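You operate a simulated robot arm through the tools that you are given. There is no shell and no other tool.

You are at the controls of a simulated two-armed robot. One attempt, no reset.

## Task
Take the red tea towel from the stone counter and lay it out flat on the top of the oak linen table.

The check looks at the end state, three seconds after you hand in, the way a careful person would. Anything else that was tipped, shoved, dropped, spilled or broken makes it a failure. Flat cloth is picked up by pressing the open fingertips on it (5 to 10 N) and closing them slowly along it; thin cloth reads only 2 to 8 mm in the jaws.

## Robot
Two 7-joint arms with two-finger parallel grippers on one trunk, on a base that moves. Base frame: it is fixed to the floor where the robot stands at the start and does not move with it; the origin is under the middle of the robot, x ahead of it, y to its left, z up. Readings come in m, degrees, newtons and seconds.
The left shoulder is at the start at [0.05, 0.158, 1.1], the right one opposite. With the tool pointing down near the work surface each hand reaches from about 0.1 to 0.64 m from the robot's upright axis, wherever it stands, measured 20 degrees to its own side. Places, roughly: top of the oak linen table [-1.6, 0.8, 0.8]. Payload 3.91 kg a hand.
Tool frame (each hand has its own): the origin (TCP) lies between the finger pads and is the grasp point; the fingertips stand 0.03 m ahead of it; z points along the fingers, y is the line along which they close. The gripper opens to 0.11 m. The fingers are 0.02 m wide and 0.01 m thick; the gripper's body (0.048 by 0.112 m) begins 0.055 m behind the TCP.
Orientation is that of the tool frame in the base frame, as [roll, pitch, yaw] about the fixed x, y, z axes, in that order (R = Rz(yaw) Ry(pitch) Rx(roll)). With the fingers straight down and closing along the base's y, the tool's x points along the base's -x, its y along +y and its z along -z.

## Interface
- The arms move only by the tool servo_tool. It takes "left_moves", "right_moves" or both (then of equal length, played together; a hand with none holds still); each is text: rows parted by semicolons, each of 6 numbers parted by spaces: the shift along the base's x, y, z in m, then the turn, a rotation vector about the base's x, y, z in degrees. In form: dx dy dz rx ry rz; .... A call has 1 to 20 rows; each row is the pose to reach, as a shift and turn from the pose commanded when the call began. "left_gripper" and "right_gripper" are, for a hand that has rows, the finger opening in m, from 0 to 0.11, set as the call begins (left out, the last holds). Each row takes 0.2 s and may step no farther than 0.05 m and 8.6 degrees from the row before; otherwise, or with a gripper value out of range, the whole call is refused. A pose out of reach is approached as far as the arm can. The call stops where the force on the tool passes 40 N (or 10 N more than at its start, if that is more) or the arm is blocked; 0.2 s more then pass. Each finger travels about 0.153 m/s and halts on what it meets, pressing with about 22 N; the grip force reading is that of the motor and also rises with nothing between the fingers. The clock runs only during rows and for 0.2 s after the last one: add rows that repeat a pose to give the fingers time. It gives the time, the measured TCP pose, the force on the tool (base axes), the opening and the grip force at its end, in the units of the frame above (readings bear some noise), with the torque about the TCP (base axes, N m) and any sound that the robot's microphone picked up.
- Cameras (640 x 400 px; columns grow to the right, rows downward): "scene" is now at [0.122, 0.0306, 1.2986]; the picture's right is [0.32, -0.95, 0.00], its down [0.05, 0.02, -1.00] and it looks along [0.94, 0.32, 0.06] (base axes); focal length 234 px, centre (320, 200). "left" rides on the left gripper at [0.072, -0.017, -0.103] in its tool frame; the picture's right is [0.23, 0.97, 0.00], its down [-0.76, 0.18, -0.62] and it looks along [-0.61, 0.14, 0.78] (tool axes); focal length 222 px, centre (320, 200). "right" rides on the right gripper at [0.072, 0.017, -0.103] in its tool frame; the picture's right is [-0.23, 0.97, 0.00], its down [-0.76, -0.18, -0.62] and it looks along [-0.61, -0.14, 0.78] (tool axes); focal length 222 px, centre (320, 200). There is no depth. A picture from a camera that has moved, and an enlarged one, comes with that camera's place and axes in the base frame and with its lens.
- capture(camera): a new picture of that camera. The clock stands still meanwhile.
- move_column(by): slides the trunk up (or, below 0, down) by that many m; the arms and the scene camera ride with it, the base frame stays. It gives what a move gives, with no picture.
- roll_base(legs): drives the robot by 1 to 6 legs, each [ahead, turn to the left] in m and degrees, along the robot's own axes; the way and the turn of a leg run together, so that a leg with both is an arc; at most 1.5 m and 180 degrees a leg. The arms and the cameras ride along, it lands a little off, and it stops where it bumps. It gives what a move gives.
- head_to(pan, tilt): turns the head with the scene camera to pan (to the left, within 80 degrees either way) and tilt (down, from -29 to 69), counted from straight ahead of the robot. It gives what a move gives.
- inspect(camera, box): a new picture of the part [left, top, right, bottom] of that camera's present view, enlarged. The clock stands still meanwhile.
- sign_off(): hands the job in; it is judged then, once.

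Nothing tells you exact positions but the pictures and the camera data. Unless the task says otherwise, let go and move clear before handing in.

The tools are called after "Call:" as a command line: name --argument value ..., lists and objects as JSON in quotes. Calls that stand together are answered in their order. servo_tool: Moves the arms, as the interface text tells. Its arguments: {"type":"object","properties":{"left_moves":{"type":"string"},"left_gripper":{"type":"number"},"right_moves":{"type":"string"},"right_gripper":{"type":"number"}},"required":[]} The other tools are called the same way: move_column (by) moves the trunk up or down; roll_base (legs) drives the base; head_to (pan, tilt) turns the head that bears the scene camera; capture (camera) takes a picture; inspect (camera, box) takes an enlarged picture of a part of a camera's view; sign_off () hands the job in.

At the start:

```text
time: 0.0
left_eef_pos: [0.2818, 0.1929, 1.2582]
left_tool_rot: [-180.0, -0.1, -179.9]
left_wrist_force: [0.0, -0.2, 0.6]
left_torque: [0.02, 0.01, -0.02]
left_grip_width: 0.1101
left_gripper_force: 0.0
right_eef_pos: [0.339, -0.0352, 1.3185]
right_tool_rot: [-180.0, 0.1, -180.0]
right_wrist_force: [-0.2, 1.0, -0.5]
right_torque: [-0.01, 0.05, 0.0]
right_grip_width: 0.1099
right_gripper_force: 0.0
trunk travel left (down, up): [-0.342, 0.14]
robot x, y, heading: [-0.004, 0.0016, 0.0]
head pan, tilt (commanded): [18.9, -3.3]
```

scene: 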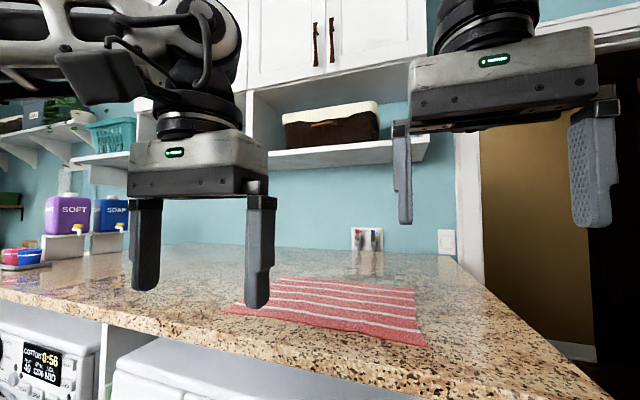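
right: 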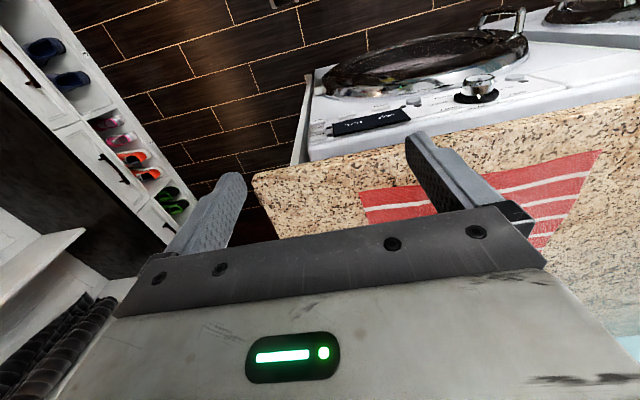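
left: 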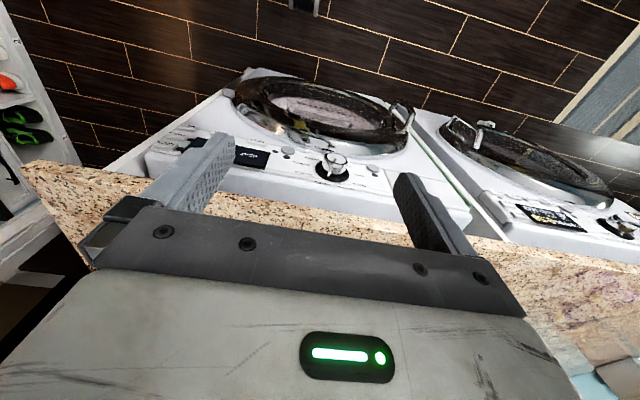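

I see the red-and-white striped towel on the stone counter ahead of the robot; the oak table should be behind and to the left. First I'll look down at the towel with the head.

Call:
head_to --pan 0 --tilt 30

```text
time: 1.0
left_eef_pos: [0.2805, 0.1943, 1.2576]
left_tool_rot: [-180.0, 0.1, 179.9]
left_wrist_force: [0.3, 0.0, 0.0]
left_torque: [-0.01, 0.01, -0.02]
left_grip_width: 0.11
left_gripper_force: 0.0
right_eef_pos: [0.3397, -0.0368, 1.3195]
right_tool_rot: [-179.9, 0.0, 180.0]
right_wrist_force: [0.1, -0.2, -0.2]
right_torque: [-0.02, 0.0, -0.03]
right_grip_width: 0.1101
right_gripper_force: 0.1
trunk travel left (down, up): [-0.342, 0.14]
robot x, y, heading: [-0.0003, 0.0006, -0.1]
head pan, tilt (commanded): [0.0, 30.0]
```

The head now points ahead and down. I'll take a picture to locate the towel.

Call:
capture --camera "scene"

Call:
capture --camera "right"

```text
taken
camera scene: at [0.1288, 0.0021, 1.2451], right [0.0, -1.0, 0.0], down [-0.5, 0.0, -0.87], along [0.87, 0.0, -0.5], focal length 234 px, centre (320, 200)
```

scene: 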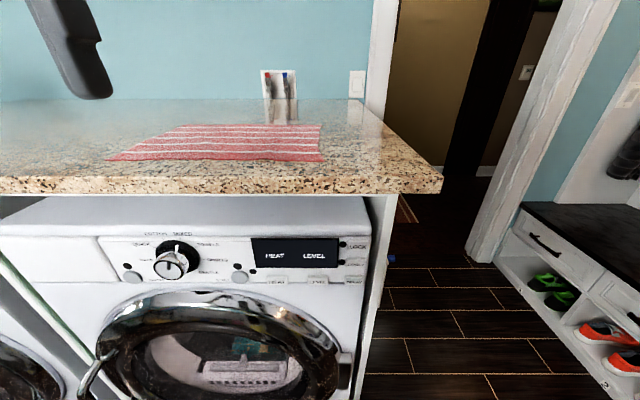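

```text
taken
camera right: at [0.2664, -0.0193, 1.4236], right [0.23, 0.97, 0.0], down [0.76, -0.18, 0.62], along [0.61, -0.14, -0.78], focal length 222 px, centre (320, 200)
```

right: 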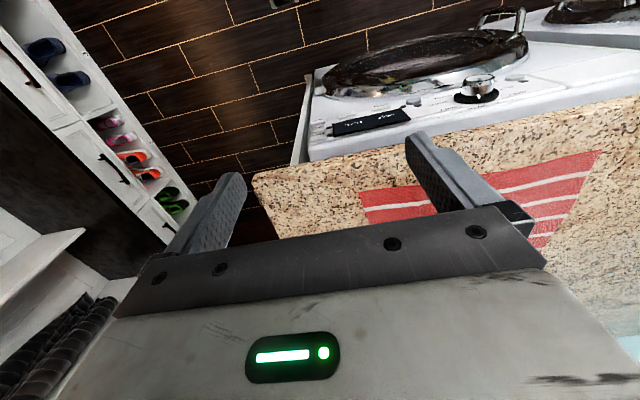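

The towel lies at roughly x 0.52–0.81, y 0–0.38, at about z 1.10 (triangulated from two cameras), and the counter front is near x 0.45. Next I look round for the table and obstacles.

Call:
head_to --pan 80 --tilt 20

Call:
capture --camera "scene"

Call:
head_to --pan -80 --tilt 20

Call:
capture --camera "scene"

```text
time: 2.5
left_eef_pos: [0.2817, 0.1947, 1.2568]
left_tool_rot: [179.9, -0.1, -180.0]
left_wrist_force: [0.3, -0.3, 0.6]
left_torque: [-0.01, 0.01, -0.02]
left_grip_width: 0.1098
left_gripper_force: 0.0
right_eef_pos: [0.3395, -0.0361, 1.3185]
right_tool_rot: [-179.9, 0.0, -179.9]
right_wrist_force: [-0.2, 0.6, 0.5]
right_torque: [0.02, -0.01, -0.01]
right_grip_width: 0.1097
right_gripper_force: 0.0
trunk travel left (down, up): [-0.342, 0.14]
robot x, y, heading: [0.0018, -0.0008, -0.1]
head pan, tilt (commanded): [80.0, 20.0]
```

```text
taken
camera scene: at [0.0546, 0.0937, 1.2611], right [0.98, -0.17, 0.0], down [-0.06, -0.34, -0.94], along [0.16, 0.93, -0.34], focal length 234 px, centre (320, 200)
```

scene: 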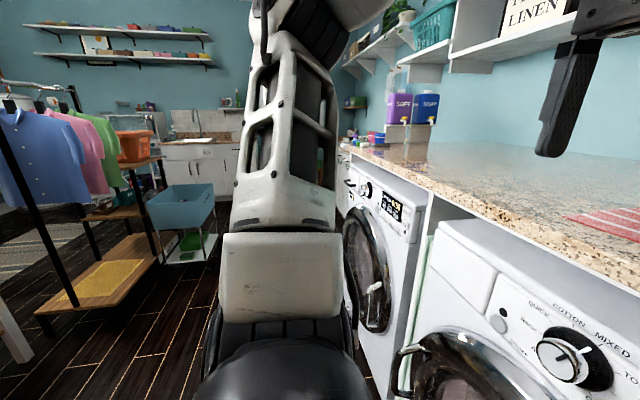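

```text
time: 5.0
left_eef_pos: [0.2809, 0.1943, 1.2572]
left_tool_rot: [-179.9, 0.0, -180.0]
left_wrist_force: [0.1, 0.2, 0.2]
left_torque: [-0.01, 0.02, 0.01]
left_grip_width: 0.1099
left_gripper_force: 0.0
right_eef_pos: [0.3386, -0.0362, 1.3177]
right_tool_rot: [-180.0, 0.0, 180.0]
right_wrist_force: [0.4, 1.3, 0.3]
right_torque: [0.02, -0.03, 0.0]
right_grip_width: 0.11
right_gripper_force: 0.1
trunk travel left (down, up): [-0.342, 0.14]
robot x, y, heading: [-0.0015, -0.0024, -0.1]
head pan, tilt (commanded): [-80.0, 20.0]
```

```text
taken
camera scene: at [0.0546, -0.0897, 1.2611], right [-0.98, -0.17, 0.0], down [-0.06, 0.34, -0.94], along [0.16, -0.93, -0.34], focal length 234 px, centre (320, 200)
```

scene: 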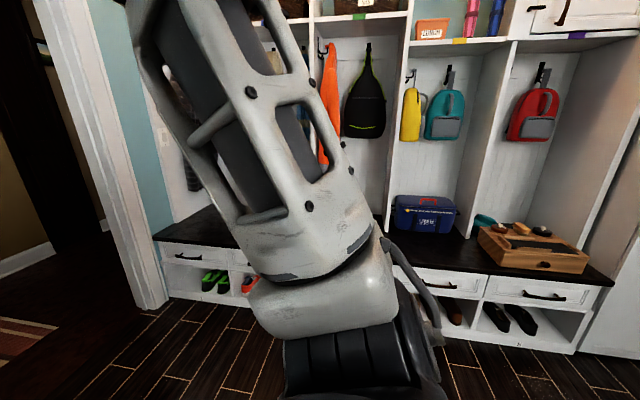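

The table isn't in view from here; the floor near the robot looks clear. I'll turn the base to the left to see the table before deciding how to carry the towel.

Call:
head_to --pan 30 --tilt 25

Call:
roll_base --legs '[[0, 60], [0, 60]]'

Call:
capture --camera "scene"

```text
time: 6.9
left_eef_pos: [0.2806, 0.1934, 1.2569]
left_tool_rot: [180.0, 0.1, 179.9]
left_wrist_force: [-0.7, -0.2, 0.7]
left_torque: [0.02, 0.03, -0.02]
left_grip_width: 0.11
left_gripper_force: 0.1
right_eef_pos: [0.3391, -0.0374, 1.3186]
right_tool_rot: [-180.0, 0.0, -179.9]
right_wrist_force: [0.9, -0.6, 0.2]
right_torque: [0.02, 0.02, -0.04]
right_grip_width: 0.1101
right_gripper_force: 0.0
trunk travel left (down, up): [-0.342, 0.14]
robot x, y, heading: [0.0028, -0.002, -0.2]
head pan, tilt (commanded): [30.0, 25.0]
```

```text
time: 12.6
left_eef_pos: [-0.3131, 0.1371, 1.2582]
left_tool_rot: [-180.0, 0.0, -58.3]
left_wrist_force: [-0.2, -0.7, 0.3]
left_torque: [0.0, 0.0, -0.01]
left_grip_width: 0.11
left_gripper_force: 0.0
right_eef_pos: [-0.1476, 0.3067, 1.3192]
right_tool_rot: [180.0, -0.1, -58.2]
right_wrist_force: [0.2, 0.2, 1.3]
right_torque: [0.0, -0.01, -0.04]
right_grip_width: 0.1102
right_gripper_force: 0.0
trunk travel left (down, up): [-0.342, 0.14]
robot x, y, heading: [0.001, -0.0007, 121.8]
head pan, tilt (commanded): [30.0, 25.0]
```

```text
taken
camera scene: at [-0.104, 0.0794, 1.253], right [0.47, 0.88, 0.0], down [0.37, -0.2, -0.91], along [-0.8, 0.43, -0.42], focal length 234 px, centre (320, 200)
```

scene: 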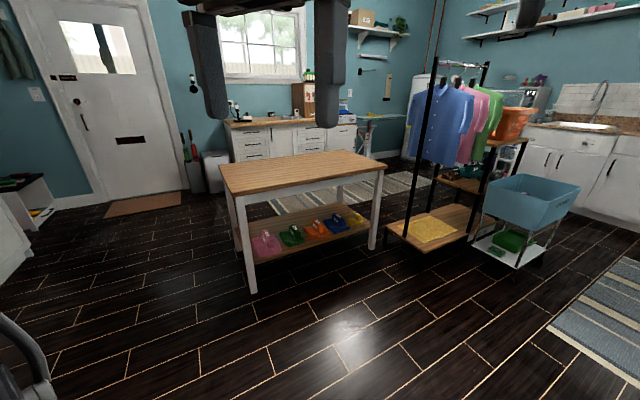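

The oak table is clear and empty on top: I estimate x −1.22 to −1.78, y 0.21 to 1.18, z about 0.8. Before planning, I look down at my own base to judge its size.

Call:
head_to --pan 0 --tilt 69

Call:
capture --camera "scene"

Call:
head_to --pan 50 --tilt 60

Call:
capture --camera "scene"

```text
time: 13.7
left_eef_pos: [-0.3128, 0.1368, 1.2578]
left_tool_rot: [-180.0, 0.0, -58.2]
left_wrist_force: [1.0, -0.6, 0.1]
left_torque: [0.0, 0.0, -0.01]
left_grip_width: 0.1102
left_gripper_force: 0.0
right_eef_pos: [-0.1482, 0.3063, 1.3194]
right_tool_rot: [-180.0, 0.0, -58.2]
right_wrist_force: [-0.1, -0.1, 0.5]
right_torque: [-0.03, -0.01, 0.03]
right_grip_width: 0.1099
right_gripper_force: 0.0
trunk travel left (down, up): [-0.342, 0.14]
robot x, y, heading: [-0.0008, 0.0017, 121.9]
head pan, tilt (commanded): [0.0, 68.8]
```

```text
taken
camera scene: at [-0.0522, 0.0835, 1.1936], right [0.85, 0.53, 0.0], down [0.49, -0.79, -0.36], along [-0.19, 0.31, -0.93], focal length 234 px, centre (320, 200)
```

scene: 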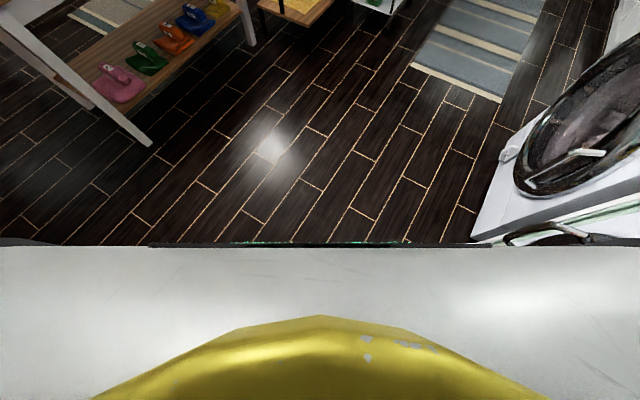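

```text
time: 14.9
left_eef_pos: [-0.3125, 0.1378, 1.2573]
left_tool_rot: [-180.0, 0.0, -58.2]
left_wrist_force: [-0.3, 0.3, 0.2]
left_torque: [-0.04, -0.03, -0.01]
left_grip_width: 0.11
left_gripper_force: 0.0
right_eef_pos: [-0.1465, 0.3064, 1.3185]
right_tool_rot: [-179.9, 0.0, -58.2]
right_wrist_force: [-0.5, -0.7, -0.4]
right_torque: [0.01, 0.01, 0.0]
right_grip_width: 0.1099
right_gripper_force: 0.1
trunk travel left (down, up): [-0.342, 0.14]
robot x, y, heading: [-0.0008, -0.0019, 121.7]
head pan, tilt (commanded): [50.0, 60.0]
```

```text
taken
camera scene: at [-0.0886, 0.0456, 1.203], right [0.14, 0.99, 0.0], down [0.86, -0.12, -0.5], along [-0.49, 0.07, -0.87], focal length 234 px, centre (320, 200)
```

scene: 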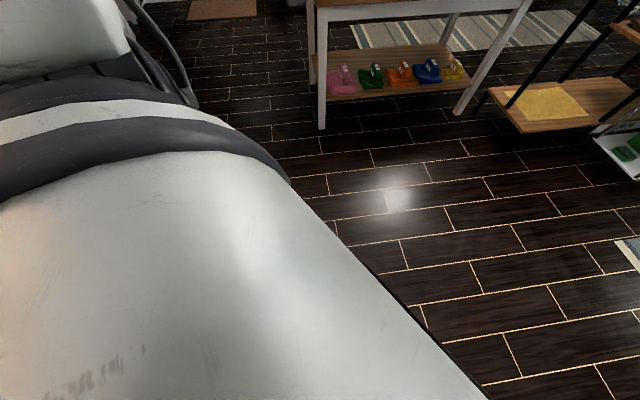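

My own base is hidden beneath the chest edge. I'll tilt the right hand back so its camera looks down at the base front, to know how near the table I can park.

Call:
servo_tool --right_moves "0 0 0 -6.8 -4.2 0; 0 0 0 -13.6 -8.4 0; 0 0 0 -20.4 -12.6 0; 0 0 0 -27.2 -16.9 0; 0 0 0 -34 -21.1 0; 0 0 0 -40.8 -25.3 0; 0 0 0 -40.8 -25.3 0"

Call:
capture --camera "right"

```text
time: 16.5
left_eef_pos: [-0.3121, 0.1362, 1.2579]
left_tool_rot: [-180.0, 0.0, -58.2]
left_wrist_force: [0.2, 0.2, 0.9]
left_torque: [0.0, 0.0, -0.01]
left_grip_width: 0.1103
left_gripper_force: 0.0
right_eef_pos: [-0.1298, 0.2147, 1.2272]
right_tool_rot: [179.9, -47.9, -58.1]
right_wrist_force: [1.4, 0.2, 0.0]
right_torque: [0.02, 0.02, -0.01]
right_grip_width: 0.1101
right_gripper_force: 0.0
right hand out of reach, approached as far as the arm can: row 1, 2, 3, 4, 5, 6, 7
trunk travel left (down, up): [-0.342, 0.14]
robot x, y, heading: [-0.0004, 0.0025, 121.8]
head pan, tilt (commanded): [50.0, 60.0]
```

```text
taken
camera right: at [-0.1592, 0.2306, 1.3512], right [-0.91, -0.38, -0.17], down [-0.36, 0.92, -0.15], along [0.21, -0.08, -0.97], focal length 222 px, centre (320, 200)
```

right: 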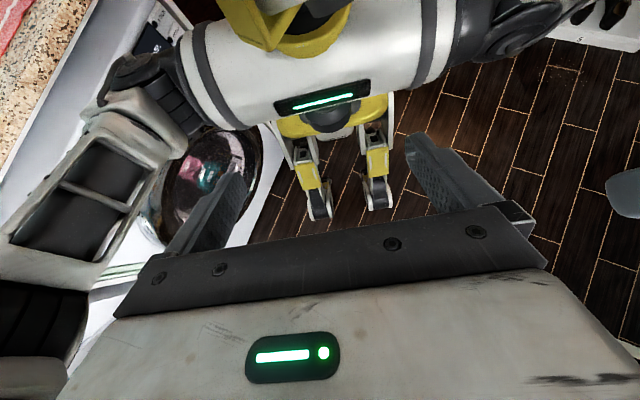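

The robot's feet reach only about 0.15 m ahead of its axis, so it can park quite near the table. I'll bring the right hand back to pointing straight down.

Call:
servo_tool --right_moves "0 0 0 6.8 4.2 0; 0 0 0 13.6 8.4 0; 0 0 0 20.4 12.6 0; 0 0 0 27.2 16.9 0; 0 0 0 34 21.1 0; 0 0 0 40.8 25.3 0; 0 0 0 40.8 25.3 0"

Call:
head_to --pan 0 --tilt 40

```text
time: 18.1
left_eef_pos: [-0.3123, 0.1376, 1.258]
left_tool_rot: [-180.0, 0.1, -58.1]
left_wrist_force: [0.2, -0.8, 0.8]
left_torque: [-0.01, 0.01, -0.01]
left_grip_width: 0.11
left_gripper_force: 0.1
right_eef_pos: [-0.1243, 0.2183, 1.2255]
right_tool_rot: [180.0, 0.2, -58.2]
right_wrist_force: [0.1, 0.1, -0.4]
right_torque: [0.01, 0.02, 0.01]
right_grip_width: 0.1098
right_gripper_force: 0.0
trunk travel left (down, up): [-0.342, 0.14]
robot x, y, heading: [0.0011, 0.0007, 122.0]
head pan, tilt (commanded): [50.0, 60.0]
```

```text
time: 19.3
left_eef_pos: [-0.3138, 0.1372, 1.2575]
left_tool_rot: [180.0, -0.1, -58.2]
left_wrist_force: [0.2, -0.3, -0.3]
left_torque: [-0.01, 0.0, 0.0]
left_grip_width: 0.1099
left_gripper_force: 0.0
right_eef_pos: [-0.1241, 0.2203, 1.2292]
right_tool_rot: [179.3, -0.2, -57.9]
right_wrist_force: [37.7, 53.3, 31.4]
right_torque: [-9.37, 3.94, 4.62]
right_grip_width: 0.1101
right_gripper_force: 0.0
trunk travel left (down, up): [-0.342, 0.14]
robot x, y, heading: [0.0031, 0.0022, 122.0]
head pan, tilt (commanded): [0.0, 40.0]
```

The right wrist reads a strong push: the head seems to have touched the right hand. I'll move the right hand away to the right and forward, gently.

Call:
servo_tool --right_moves "0.02 0.02 0 0 0 0; 0.04 0.05 0.0 0 0 0; 0.05 0.08 0.0 0 0 0; 0.05 0.12 0 0 0 0; 0.05 0.15 0 0 0 0"

```text
time: 20.5
left_eef_pos: [-0.3129, 0.1365, 1.2568]
left_tool_rot: [180.0, 0.0, -58.2]
left_wrist_force: [0.2, 0.1, 0.4]
left_torque: [0.01, -0.04, 0.02]
left_grip_width: 0.1103
left_gripper_force: 0.1
right_eef_pos: [-0.0757, 0.3668, 1.2261]
right_tool_rot: [-180.0, 0.1, -58.2]
right_wrist_force: [-0.1, -0.5, 0.1]
right_torque: [-0.02, 0.01, -0.01]
right_grip_width: 0.11
right_gripper_force: 0.1
trunk travel left (down, up): [-0.342, 0.14]
robot x, y, heading: [-0.0001, 0.0039, 121.8]
head pan, tilt (commanded): [0.0, 40.0]
```

The contact is released. Now I raise the trunk and drive to stand squarely before the towel, near (0.08, 0.19), facing the counter.

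Call:
move_column --by 0.13

Call:
roll_base --legs '[[0, -55.1], [0.205, 0], [0, -66.7]]'

Call:
capture --camera "scene"

Call:
capture --camera "left"

Call:
capture --camera "right"

```text
time: 22.1
left_eef_pos: [-0.312, 0.1376, 1.3869]
left_tool_rot: [-180.0, 0.0, -58.1]
left_wrist_force: [-0.3, -0.6, -0.4]
left_torque: [0.03, -0.01, 0.0]
left_grip_width: 0.1098
left_gripper_force: 0.0
right_eef_pos: [-0.075, 0.3679, 1.3562]
right_tool_rot: [179.9, 0.1, -58.3]
right_wrist_force: [-0.8, 0.1, -0.8]
right_torque: [0.01, 0.01, 0.01]
right_grip_width: 0.1098
right_gripper_force: 0.1
trunk travel left (down, up): [-0.472, 0.01]
robot x, y, heading: [-0.002, -0.0007, 121.9]
head pan, tilt (commanded): [0.0, 40.0]
```

```text
time: 29.1
left_eef_pos: [0.3637, 0.3812, 1.387]
left_tool_rot: [-179.9, 0.0, -179.8]
left_wrist_force: [-0.3, 0.3, 0.4]
left_torque: [0.02, 0.01, 0.0]
left_grip_width: 0.1099
left_gripper_force: 0.1
right_eef_pos: [0.4353, 0.0591, 1.3562]
right_tool_rot: [-180.0, 0.1, -179.8]
right_wrist_force: [0.3, -0.1, 0.0]
right_torque: [-0.01, 0.04, 0.01]
right_grip_width: 0.11
right_gripper_force: 0.1
trunk travel left (down, up): [-0.472, 0.01]
robot x, y, heading: [0.082, 0.1857, 0.1]
head pan, tilt (commanded): [0.0, 40.0]
```

```text
taken
camera scene: at [0.2065, 0.1893, 1.3597], right [0.0, -1.0, 0.0], down [-0.64, 0.0, -0.77], along [0.77, 0.0, -0.64], focal length 234 px, centre (320, 200)
```

scene: 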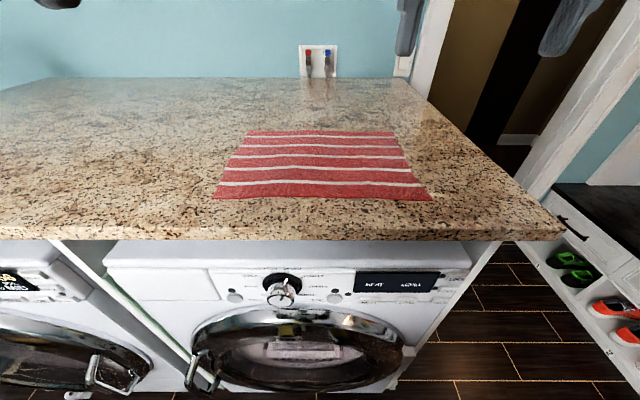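

```text
taken
camera left: at [0.2921, 0.3638, 1.4903], right [-0.23, 0.97, 0.0], down [0.76, 0.18, 0.62], along [0.61, 0.14, -0.78], focal length 222 px, centre (320, 200)
```

left: 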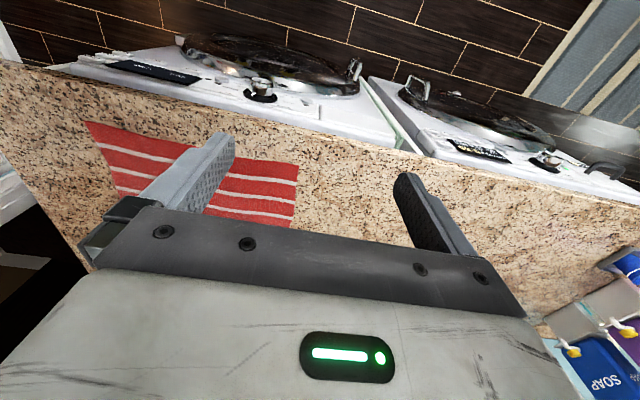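

```text
taken
camera right: at [0.3614, 0.0753, 1.4609], right [0.22, 0.97, 0.0], down [0.76, -0.18, 0.62], along [0.61, -0.14, -0.78], focal length 222 px, centre (320, 200)
```

right: 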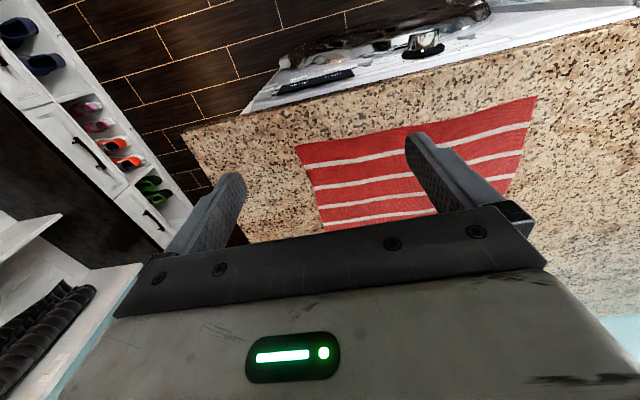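

The towel measures about x 0.518–0.80, y −0.004–0.378, at z ≈ 1.10, and I stand squarely before it. I'll bring both hands above its two near corners with the fingers partly closed.

Call:
servo_tool --left_moves "0.042 -0.009 0 0 0 0; 0.084 -0.018 0 0 0 0; 0.126 -0.027 0 0 0 0; 0.168 -0.035 0 0 0 0; 0.168 -0.035 -0.045 0 0 0; 0.168 -0.035 -0.09 0 0 0; 0.168 -0.035 -0.135 0 0 0; 0.168 -0.035 -0.18 0 0 0; 0.168 -0.035 -0.21 0 0 0; 0.168 -0.035 -0.22 0 0 0" --right_moves "0.025 -0.008 0 0 0 0; 0.05 -0.016 0 0 0 0; 0.075 -0.024 0 0 0 0; 0.097 -0.031 0 0 0 0; 0.097 -0.031 -0.04 0 0 0; 0.097 -0.031 -0.08 0 0 0; 0.097 -0.031 -0.12 0 0 0; 0.097 -0.031 -0.155 0 0 0; 0.097 -0.031 -0.18 0 0 0; 0.097 -0.031 -0.19 0 0 0" --left_gripper 0.03 --right_gripper 0.03

Call:
capture --camera "scene"

Call:
capture --camera "left"

Call:
capture --camera "right"

```text
time: 31.3
left_eef_pos: [0.5325, 0.3468, 1.1674]
left_tool_rot: [179.9, 0.0, -179.8]
left_wrist_force: [1.0, -1.1, 0.0]
left_torque: [-0.01, 0.0, 0.01]
left_grip_width: 0.03
left_gripper_force: 0.2
left hand out of reach, approached as far as the arm can: row 3, 4, 5, 6
right_eef_pos: [0.5311, 0.0277, 1.1642]
right_tool_rot: [-179.9, 0.1, -179.9]
right_wrist_force: [-0.2, -0.1, 0.3]
right_torque: [0.02, -0.04, -0.02]
right_grip_width: 0.0298
right_gripper_force: 0.1
trunk travel left (down, up): [-0.472, 0.01]
robot x, y, heading: [0.0861, 0.1872, -0.0]
head pan, tilt (commanded): [0.0, 40.0]
```

```text
taken
camera scene: at [0.2065, 0.1895, 1.3597], right [0.0, -1.0, 0.0], down [-0.64, 0.0, -0.77], along [0.77, 0.0, -0.64], focal length 234 px, centre (320, 200)
```

scene: 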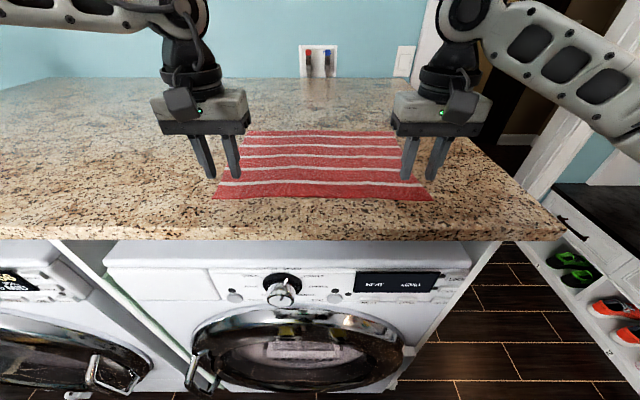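

```text
taken
camera left: at [0.4609, 0.3296, 1.2699], right [-0.23, 0.97, 0.0], down [0.76, 0.18, 0.62], along [0.61, 0.14, -0.78], focal length 222 px, centre (320, 200)
```

left: 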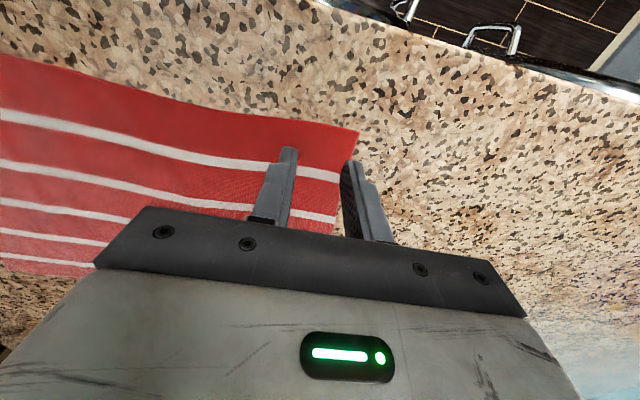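

```text
taken
camera right: at [0.4583, 0.0446, 1.2699], right [0.22, 0.97, 0.0], down [0.76, -0.18, 0.62], along [0.61, -0.14, -0.78], focal length 222 px, centre (320, 200)
```

right: 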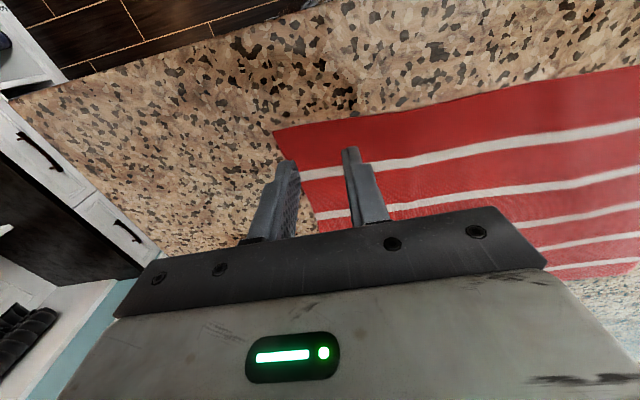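

The left corner is at about (0.518, 0.374) and the right at (0.516, −0.005). I shift both hands slightly inward and lower to just above the cloth.

Call:
servo_tool --left_moves "0 -0.004 -0.01 0 0 0; 0 -0.008 -0.02 0 0 0; 0 -0.008 -0.028 0 0 0; 0 -0.008 -0.032 0 0 0; 0 -0.008 -0.034 0 0 0" --right_moves "0 0.002 -0.01 0 0 0; 0 0.004 -0.018 0 0 0; 0 0.004 -0.025 0 0 0; 0 0.004 -0.029 0 0 0; 0 0.004 -0.031 0 0 0"

```text
time: 32.5
left_eef_pos: [0.5305, 0.3386, 1.1334]
left_tool_rot: [180.0, 0.0, -179.8]
left_wrist_force: [-1.3, 0.1, -0.3]
left_torque: [0.0, 0.01, 0.0]
left_grip_width: 0.03
left_gripper_force: 0.1
right_eef_pos: [0.532, 0.0317, 1.1352]
right_tool_rot: [-180.0, 0.2, -179.8]
right_wrist_force: [-0.3, 0.6, 0.1]
right_torque: [-0.02, -0.01, 0.0]
right_grip_width: 0.0301
right_gripper_force: 0.1
trunk travel left (down, up): [-0.472, 0.01]
robot x, y, heading: [0.0816, 0.1875, 0.6]
head pan, tilt (commanded): [0.0, 40.0]
```

No contact yet with the tips just above the cloth. I lower a further few millimetres in small steps.

Call:
servo_tool --left_moves "0 0 -0.001 0 0 0; 0 0 -0.002 0 0 0; 0 0 -0.003 0 0 0" --right_moves "0 0 -0.001 0 0 0; 0 0 -0.002 0 0 0; 0 0 -0.003 0 0 0"

```text
time: 33.3
left_eef_pos: [0.5305, 0.3388, 1.132]
left_tool_rot: [-179.9, 0.1, -179.8]
left_wrist_force: [0.2, 2.1, 5.7]
left_torque: [0.04, 0.0, -0.02]
left_grip_width: 0.0301
left_gripper_force: 0.0
right_eef_pos: [0.5322, 0.0321, 1.133]
right_tool_rot: [-179.9, 0.1, -179.9]
right_wrist_force: [0.0, 1.1, 0.5]
right_torque: [-0.03, -0.04, 0.01]
right_grip_width: 0.0299
right_gripper_force: 0.1
trunk travel left (down, up): [-0.472, 0.01]
robot x, y, heading: [0.0873, 0.185, 0.3]
head pan, tilt (commanded): [0.0, 40.0]
```

The left hand now presses at about 6 N; the right has not touched. I lower the right a bit more and the left a hair.

Call:
servo_tool --left_moves "0 0 0 0 0 0; 0 0 -0.0002 0 0 0; 0 0 -0.0003 0 0 0" --right_moves "0 0 -0.001 0 0 0; 0 0 -0.0015 0 0 0; 0 0 -0.002 0 0 0"

```text
time: 34.1
left_eef_pos: [0.5311, 0.3384, 1.1309]
left_tool_rot: [-179.9, 0.1, -179.8]
left_wrist_force: [2.6, 1.1, 10.2]
left_torque: [0.06, 0.02, -0.01]
left_grip_width: 0.03
left_gripper_force: 0.1
right_eef_pos: [0.5309, 0.0312, 1.1318]
right_tool_rot: [179.9, 0.3, -179.8]
right_wrist_force: [2.1, 0.8, 10.4]
right_torque: [-0.11, -0.01, 0.0]
right_grip_width: 0.0299
right_gripper_force: 0.0
trunk travel left (down, up): [-0.472, 0.01]
robot x, y, heading: [0.0835, 0.1878, 0.3]
head pan, tilt (commanded): [0.0, 40.0]
```

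Both hands press at about 10 N. I ease off slightly and begin closing slowly along the cloth.

Call:
servo_tool --left_moves "0 0 0.0003 0 0 0; 0 0 0.0003 0 0 0" --right_moves "0 0 0.0003 0 0 0; 0 0 0.0003 0 0 0" --left_gripper 0.026 --right_gripper 0.026

Call:
servo_tool --left_moves "0 0 0 0 0 0; 0 0 0 0 0 0" --right_moves "0 0 0 0 0 0; 0 0 0 0 0 0" --left_gripper 0.022 --right_gripper 0.022

Call:
capture --camera "right"

```text
time: 34.7
left_eef_pos: [0.5299, 0.3383, 1.1314]
left_tool_rot: [-179.9, 0.1, -179.8]
left_wrist_force: [0.1, -1.5, 12.5]
left_torque: [-0.01, 0.06, -0.02]
left_grip_width: 0.0254
left_gripper_force: 0.1
right_eef_pos: [0.531, 0.0322, 1.1311]
right_tool_rot: [179.9, 0.2, -179.9]
right_wrist_force: [2.0, 1.6, 14.3]
right_torque: [-0.02, 0.03, 0.01]
right_grip_width: 0.0253
right_gripper_force: 0.0
trunk travel left (down, up): [-0.472, 0.01]
robot x, y, heading: [0.0814, 0.1907, 0.3]
head pan, tilt (commanded): [0.0, 40.0]
```

```text
time: 35.3
left_eef_pos: [0.5315, 0.3392, 1.1313]
left_tool_rot: [180.0, 0.3, -179.8]
left_wrist_force: [1.1, 0.1, 12.6]
left_torque: [0.05, 0.05, 0.05]
left_grip_width: 0.0212
left_gripper_force: 0.0
right_eef_pos: [0.5292, 0.0307, 1.1315]
right_tool_rot: [179.9, 0.3, -179.7]
right_wrist_force: [0.5, 1.4, 15.3]
right_torque: [-0.01, 0.07, 0.0]
right_grip_width: 0.0208
right_gripper_force: 0.1
trunk travel left (down, up): [-0.472, 0.01]
robot x, y, heading: [0.0789, 0.1872, 0.2]
head pan, tilt (commanded): [0.0, 40.0]
```

```text
taken
camera right: at [0.4563, 0.0481, 1.2361], right [0.22, 0.97, 0.0], down [0.76, -0.18, 0.63], along [0.61, -0.14, -0.78], focal length 222 px, centre (320, 200)
```

right: 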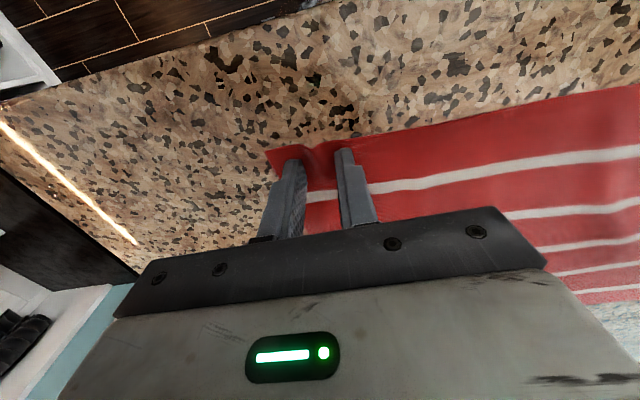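

A ridge of cloth is rising between the right fingers as intended. The force is a bit high, so I ease up slightly and keep closing slowly.

Call:
servo_tool --left_moves "0 0 0.0005 0 0 0; 0 0 0.0005 0 0 0" --right_moves "0 0 0.0006 0 0 0; 0 0 0.0006 0 0 0" --left_gripper 0.018 --right_gripper 0.018

Call:
servo_tool --left_moves "0 0 0.0 0 0 0; 0 0 0.0 0 0 0" --right_moves "0 0 0.0 0 0 0; 0 0 0.0 0 0 0" --left_gripper 0.014 --right_gripper 0.014

Call:
servo_tool --left_moves "0 0 0.0 0 0 0; 0 0 0.0 0 0 0" --right_moves "0 0 0.0 0 0 0; 0 0 0.0 0 0 0" --left_gripper 0.01 --right_gripper 0.01

Call:
capture --camera "right"

Call:
capture --camera "left"

```text
time: 35.9
left_eef_pos: [0.5318, 0.3393, 1.1319]
left_tool_rot: [180.0, 0.1, -179.7]
left_wrist_force: [-1.1, -0.9, 9.7]
left_torque: [0.04, 0.06, 0.01]
left_grip_width: 0.0175
left_gripper_force: 0.0
right_eef_pos: [0.5293, 0.031, 1.131]
right_tool_rot: [-179.9, 0.0, -179.7]
right_wrist_force: [-0.5, 2.0, 11.5]
right_torque: [-0.01, 0.11, -0.01]
right_grip_width: 0.0167
right_gripper_force: 0.1
trunk travel left (down, up): [-0.472, 0.01]
robot x, y, heading: [0.0805, 0.1867, 0.4]
head pan, tilt (commanded): [0.0, 40.0]
```

```text
time: 36.5
left_eef_pos: [0.5299, 0.3377, 1.1309]
left_tool_rot: [179.9, 0.1, -179.8]
left_wrist_force: [0.5, -0.8, 6.2]
left_torque: [0.01, 0.03, 0.0]
left_grip_width: 0.0136
left_gripper_force: 0.1
right_eef_pos: [0.5292, 0.0312, 1.1326]
right_tool_rot: [180.0, 0.1, -179.8]
right_wrist_force: [-0.6, 1.5, 9.4]
right_torque: [-0.02, 0.08, 0.0]
right_grip_width: 0.0135
right_gripper_force: 0.0
trunk travel left (down, up): [-0.472, 0.01]
robot x, y, heading: [0.0816, 0.1905, 0.2]
head pan, tilt (commanded): [0.0, 40.0]
```

```text
time: 37.1
left_eef_pos: [0.5304, 0.3383, 1.1312]
left_tool_rot: [179.9, 0.2, -179.8]
left_wrist_force: [-0.9, -1.7, 6.0]
left_torque: [-0.06, 0.04, 0.01]
left_grip_width: 0.0103
left_gripper_force: 0.7
right_eef_pos: [0.5307, 0.0321, 1.1313]
right_tool_rot: [179.9, 0.1, -179.8]
right_wrist_force: [-0.7, 2.3, 9.4]
right_torque: [0.05, 0.05, 0.0]
right_grip_width: 0.0102
right_gripper_force: 0.2
trunk travel left (down, up): [-0.472, 0.01]
robot x, y, heading: [0.084, 0.1875, 0.1]
head pan, tilt (commanded): [0.0, 40.0]
```

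```text
taken
camera right: at [0.4571, 0.0484, 1.2362], right [0.22, 0.97, 0.0], down [0.76, -0.18, 0.62], along [0.61, -0.14, -0.78], focal length 222 px, centre (320, 200)
```

right: 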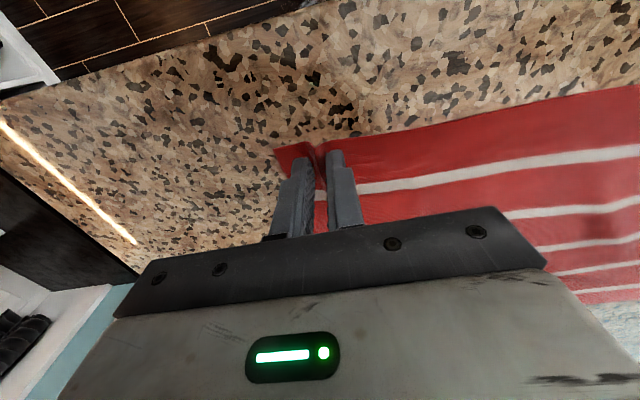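

```text
taken
camera left: at [0.4593, 0.3208, 1.2342], right [-0.23, 0.97, 0.0], down [0.76, 0.18, 0.62], along [0.61, 0.14, -0.78], focal length 222 px, centre (320, 200)
```

left: 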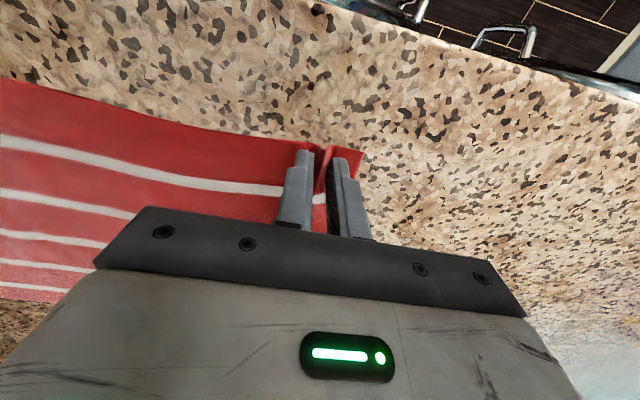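

The cloth is pinching up between both pairs of fingers. I close the rest of the way slowly.

Call:
servo_tool --left_moves "0 0 0 0 0 0; 0 0 0.0 0 0 0" --right_moves "0 0 0.0 0 0 0; 0 0 0.0 0 0 0" --left_gripper 0.006 --right_gripper 0.006

Call:
servo_tool --left_moves "0 0 0 0 0 0; 0 0 0.0 0 0 0; 0 0 0 0 0 0; 0 0 0 0 0 0" --right_moves "0 0 0 0 0 0; 0 0 0.0 0 0 0; 0 0 0 0 0 0; 0 0 0 0 0 0" --left_gripper 0.0 --right_gripper 0.0

```text
time: 37.7
left_eef_pos: [0.5315, 0.338, 1.1313]
left_tool_rot: [180.0, 0.1, -179.8]
left_wrist_force: [0.2, -4.2, 5.6]
left_torque: [-0.17, 0.03, 0.0]
left_grip_width: 0.0077
left_gripper_force: 2.1
right_eef_pos: [0.5308, 0.0322, 1.1317]
right_tool_rot: [180.0, 0.1, -179.8]
right_wrist_force: [0.1, 4.2, 10.0]
right_torque: [0.15, 0.06, 0.03]
right_grip_width: 0.0026
right_gripper_force: 6.4
trunk travel left (down, up): [-0.472, 0.01]
robot x, y, heading: [0.083, 0.187, -0.2]
head pan, tilt (commanded): [0.0, 40.0]
```

```text
time: 38.7
left_eef_pos: [0.5309, 0.3379, 1.1323]
left_tool_rot: [-180.0, 0.1, -179.9]
left_wrist_force: [-0.1, -9.0, 3.1]
left_torque: [-0.28, 0.02, -0.02]
left_grip_width: 0.0023
left_gripper_force: 22.3
right_eef_pos: [0.5309, 0.0322, 1.1312]
right_tool_rot: [179.9, 0.1, -179.8]
right_wrist_force: [-1.2, 7.5, 11.3]
right_torque: [0.19, 0.07, 0.05]
right_grip_width: 0.0023
right_gripper_force: 21.9
trunk travel left (down, up): [-0.472, 0.01]
robot x, y, heading: [0.0858, 0.1859, 0.2]
head pan, tilt (commanded): [0.0, 40.0]
```

Both jaws read 2.3 mm with cloth in them, and the cloth is taut between the hands (about 8 N). I lift a little while bringing the hands slightly together to relieve that.

Call:
servo_tool --left_moves "0 -0.003 0.002 0 0 0; 0 -0.006 0.006 0 0 0; 0 -0.008 0.015 0 0 0; 0 -0.008 0.03 0 0 0; 0 -0.008 0.05 0 0 0; 0 -0.008 0.05 0 0 0" --right_moves "0 0.003 0.002 0 0 0; 0 0.006 0.006 0 0 0; 0 0.008 0.015 0 0 0; 0 0.008 0.03 0 0 0; 0 0.008 0.05 0 0 0; 0 0.008 0.05 0 0 0"

Call:
capture --camera "scene"

Call:
capture --camera "right"

Call:
capture --camera "left"

```text
time: 40.1
left_eef_pos: [0.533, 0.331, 1.1825]
left_tool_rot: [180.0, 0.0, -179.8]
left_wrist_force: [-0.3, -0.1, -0.9]
left_torque: [0.04, -0.02, -0.05]
left_grip_width: 0.0019
left_gripper_force: 22.2
right_eef_pos: [0.5311, 0.04, 1.1831]
right_tool_rot: [-180.0, 0.0, -179.9]
right_wrist_force: [0.8, 0.2, 0.3]
right_torque: [-0.04, -0.01, 0.01]
right_grip_width: 0.0021
right_gripper_force: 21.8
trunk travel left (down, up): [-0.472, 0.01]
robot x, y, heading: [0.0823, 0.1875, 0.1]
head pan, tilt (commanded): [0.0, 40.0]
```

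```text
taken
camera scene: at [0.2066, 0.1894, 1.3597], right [0.0, -1.0, 0.0], down [-0.64, 0.0, -0.77], along [0.77, 0.0, -0.64], focal length 234 px, centre (320, 200)
```

scene: 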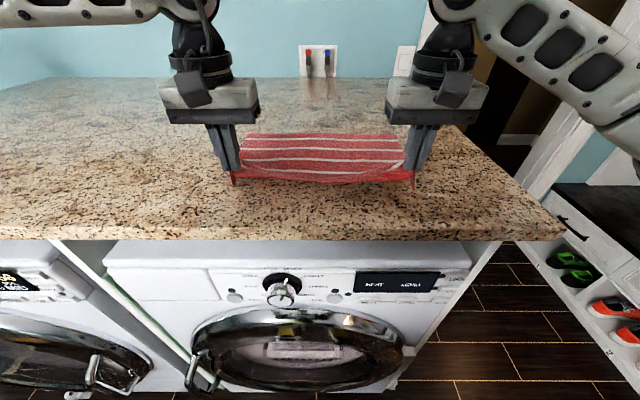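

```text
taken
camera right: at [0.4584, 0.0569, 1.2866], right [0.22, 0.97, 0.0], down [0.76, -0.18, 0.62], along [0.61, -0.14, -0.78], focal length 222 px, centre (320, 200)
```

right: 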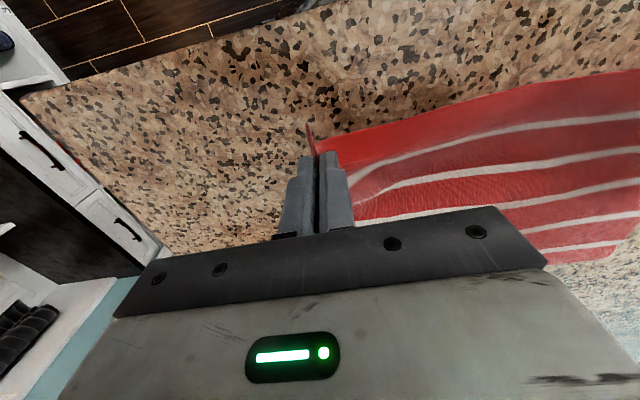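

```text
taken
camera left: at [0.4608, 0.313, 1.2845], right [-0.23, 0.97, 0.0], down [0.76, 0.18, 0.62], along [0.61, 0.14, -0.78], focal length 222 px, centre (320, 200)
```

left: 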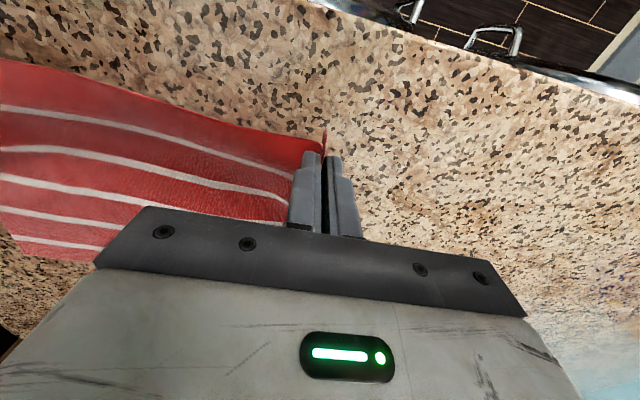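

Both corners are held and the near hem is off the counter. I lift and draw back together so the towel peels up off the counter.

Call:
servo_tool --left_moves "-0.015 0 0.03 0 0 0; -0.03 0 0.06 0 0 0; -0.05 0 0.09 0 0 0; -0.07 0 0.12 0 0 0; -0.09 0 0.15 0 0 0; -0.11 0 0.18 0 0 0; -0.12 0 0.2 0 0 0; -0.12 0 0.2 0 0 0" --right_moves "-0.015 0 0.03 0 0 0; -0.03 0 0.06 0 0 0; -0.05 0 0.09 0 0 0; -0.07 0 0.12 0 0 0; -0.09 0 0.15 0 0 0; -0.11 0 0.18 0 0 0; -0.12 0 0.2 0 0 0; -0.12 0 0.2 0 0 0"

Call:
capture --camera "scene"

```text
time: 41.9
left_eef_pos: [0.4103, 0.332, 1.3819]
left_tool_rot: [-179.9, 0.1, -179.9]
left_wrist_force: [-0.1, -1.5, 0.4]
left_torque: [0.03, -0.01, 0.0]
left_grip_width: 0.0021
left_gripper_force: 22.3
right_eef_pos: [0.4108, 0.0401, 1.3811]
right_tool_rot: [179.9, 0.1, -179.8]
right_wrist_force: [-0.6, -0.3, -0.6]
right_torque: [-0.04, 0.03, 0.0]
right_grip_width: 0.002
right_gripper_force: 22.0
trunk travel left (down, up): [-0.472, 0.01]
robot x, y, heading: [0.0798, 0.1868, 0.1]
head pan, tilt (commanded): [0.0, 40.0]
```

```text
taken
camera scene: at [0.2063, 0.1893, 1.3597], right [0.0, -1.0, 0.0], down [-0.64, 0.0, -0.77], along [0.77, 0.0, -0.64], focal length 234 px, centre (320, 200)
```

scene: 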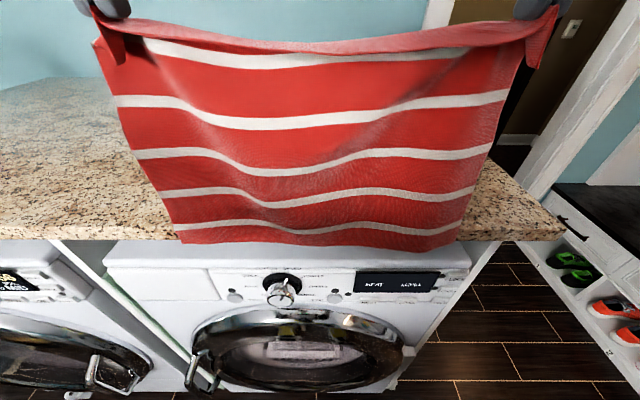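

The towel hangs cleanly from both hands, with its lower hem just in front of the counter edge. I back straight off the counter, then check.

Call:
roll_base --legs '[[-0.4, 0]]'

Call:
capture --camera "scene"

```text
time: 44.4
left_eef_pos: [0.0105, 0.3308, 1.3813]
left_tool_rot: [-180.0, 0.1, -179.5]
left_wrist_force: [0.7, -0.1, -0.2]
left_torque: [-0.02, -0.01, 0.04]
left_grip_width: 0.0021
left_gripper_force: 22.6
right_eef_pos: [0.0133, 0.0403, 1.379]
right_tool_rot: [-179.9, 0.0, -179.6]
right_wrist_force: [0.1, 0.6, -0.2]
right_torque: [-0.03, -0.01, 0.02]
right_grip_width: 0.0024
right_gripper_force: 21.8
trunk travel left (down, up): [-0.472, 0.01]
robot x, y, heading: [-0.3138, 0.1866, 0.8]
head pan, tilt (commanded): [0.0, 40.0]
```

```text
taken
camera scene: at [-0.1933, 0.1879, 1.3598], right [0.01, -1.0, 0.0], down [-0.64, -0.01, -0.77], along [0.77, 0.01, -0.64], focal length 234 px, centre (320, 200)
```

scene: 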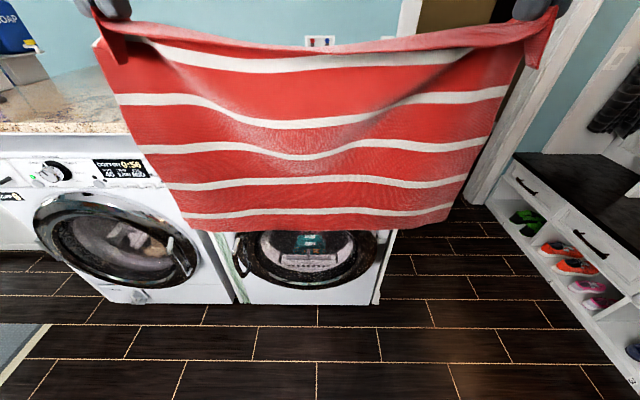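

The towel is clear of the counter and hanging well. Now I turn left to face towards the table spot.

Call:
roll_base --legs '[[0, 70], [0, 69]]'

Call:
capture --camera "scene"

```text
time: 50.8
left_eef_pos: [-0.6561, 0.295, 1.3815]
left_tool_rot: [-179.9, 0.1, -41.6]
left_wrist_force: [0.5, -0.1, 0.4]
left_torque: [0.0, 0.0, -0.03]
left_grip_width: 0.002
left_gripper_force: 22.2
right_eef_pos: [-0.4628, 0.5131, 1.3812]
right_tool_rot: [180.0, 0.0, -41.8]
right_wrist_force: [0.1, -0.5, 0.7]
right_torque: [0.02, 0.01, -0.03]
right_grip_width: 0.0022
right_gripper_force: 22.1
trunk travel left (down, up): [-0.472, 0.01]
robot x, y, heading: [-0.3146, 0.185, 138.3]
head pan, tilt (commanded): [0.0, 40.0]
```

```text
taken
camera scene: at [-0.4113, 0.2699, 1.3597], right [0.67, 0.75, 0.0], down [0.48, -0.43, -0.77], along [-0.57, 0.51, -0.64], focal length 234 px, centre (320, 200)
```

scene: 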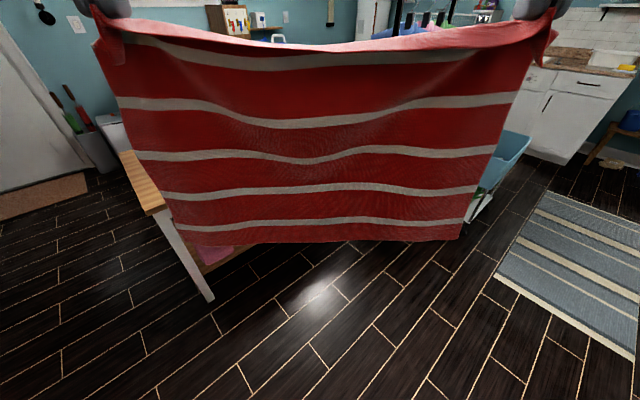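

The path looks free; the table's near edge is at about x −1.23. I drive diagonally to about (−0.84, 0.65), then turn to face the table squarely.

Call:
roll_base --legs '[[0.7, 0]]'

Call:
roll_base --legs '[[0, 41.7]]'

Call:
capture --camera "scene"

```text
time: 54.6
left_eef_pos: [-1.179, 0.7693, 1.3817]
left_tool_rot: [-179.9, 0.1, -42.2]
left_wrist_force: [-0.9, 0.4, -0.7]
left_torque: [-0.03, -0.02, -0.01]
left_grip_width: 0.0022
left_gripper_force: 22.6
right_eef_pos: [-0.9843, 0.9859, 1.3802]
right_tool_rot: [180.0, 0.0, -42.1]
right_wrist_force: [-0.5, -0.2, 0.3]
right_torque: [0.01, -0.03, -0.04]
right_grip_width: 0.002
right_gripper_force: 22.0
trunk travel left (down, up): [-0.472, 0.01]
robot x, y, heading: [-0.8386, 0.656, 137.8]
head pan, tilt (commanded): [0.0, 40.0]
```

```text
time: 56.9
left_eef_pos: [-1.1692, 0.516, 1.3822]
left_tool_rot: [-179.9, 0.1, -0.7]
left_wrist_force: [-1.1, 0.6, 0.7]
left_torque: [0.03, -0.02, 0.0]
left_grip_width: 0.0021
left_gripper_force: 22.2
right_eef_pos: [-1.167, 0.8065, 1.3809]
right_tool_rot: [-180.0, 0.0, -0.6]
right_wrist_force: [-0.4, 0.1, -1.4]
right_torque: [0.03, -0.02, -0.05]
right_grip_width: 0.0022
right_gripper_force: 21.9
trunk travel left (down, up): [-0.472, 0.01]
robot x, y, heading: [-0.8374, 0.6552, 179.2]
head pan, tilt (commanded): [0.0, 40.0]
```

```text
taken
camera scene: at [-0.9667, 0.659, 1.3597], right [0.01, 1.0, 0.0], down [0.64, -0.01, -0.77], along [-0.77, 0.01, -0.64], focal length 234 px, centre (320, 200)
```

scene: 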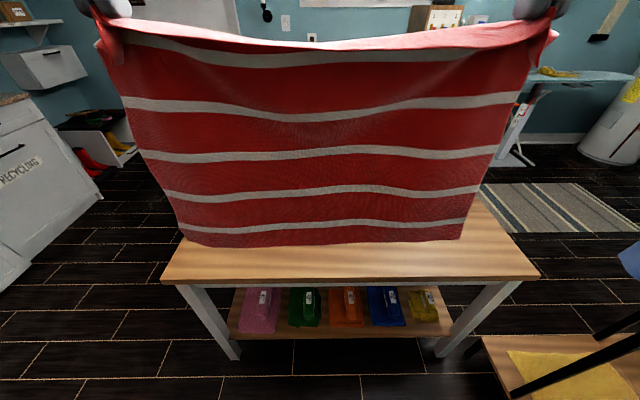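

I'm facing the table with the towel hanging in front of it. I look closer at the near edge of the tabletop to fix its place precisely.

Call:
inspect --camera "scene" --box '[140, 220, 360, 357]'

Call:
inspect --camera "scene" --box '[400, 180, 580, 292]'

```text
2.91 times, centred on (250, 288) of scene
camera zoom: at [-0.9667, 0.659, 1.3597], right [0.01, 1.0, 0.0], down [0.64, -0.01, -0.77], along [-0.77, 0.01, -0.64], focal length 681 px, centre (524, -58)
```

zoom: 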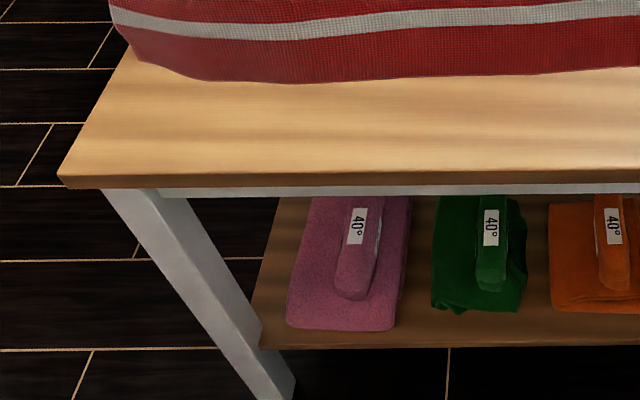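

```text
3.56 times, centred on (490, 236) of scene
camera zoom: at [-0.9667, 0.659, 1.3597], right [0.01, 1.0, 0.0], down [0.64, -0.01, -0.77], along [-0.77, 0.01, -0.64], focal length 833 px, centre (-284, 72)
```

zoom: 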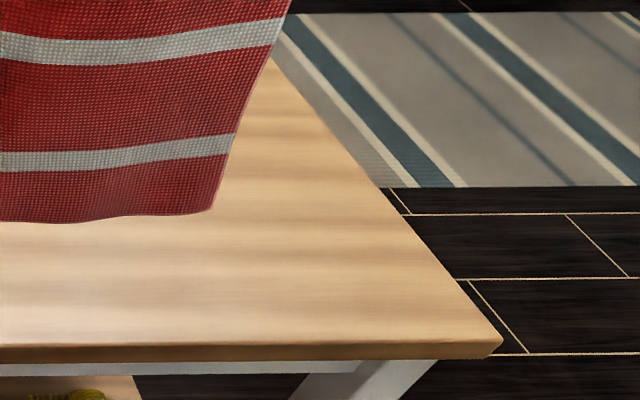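

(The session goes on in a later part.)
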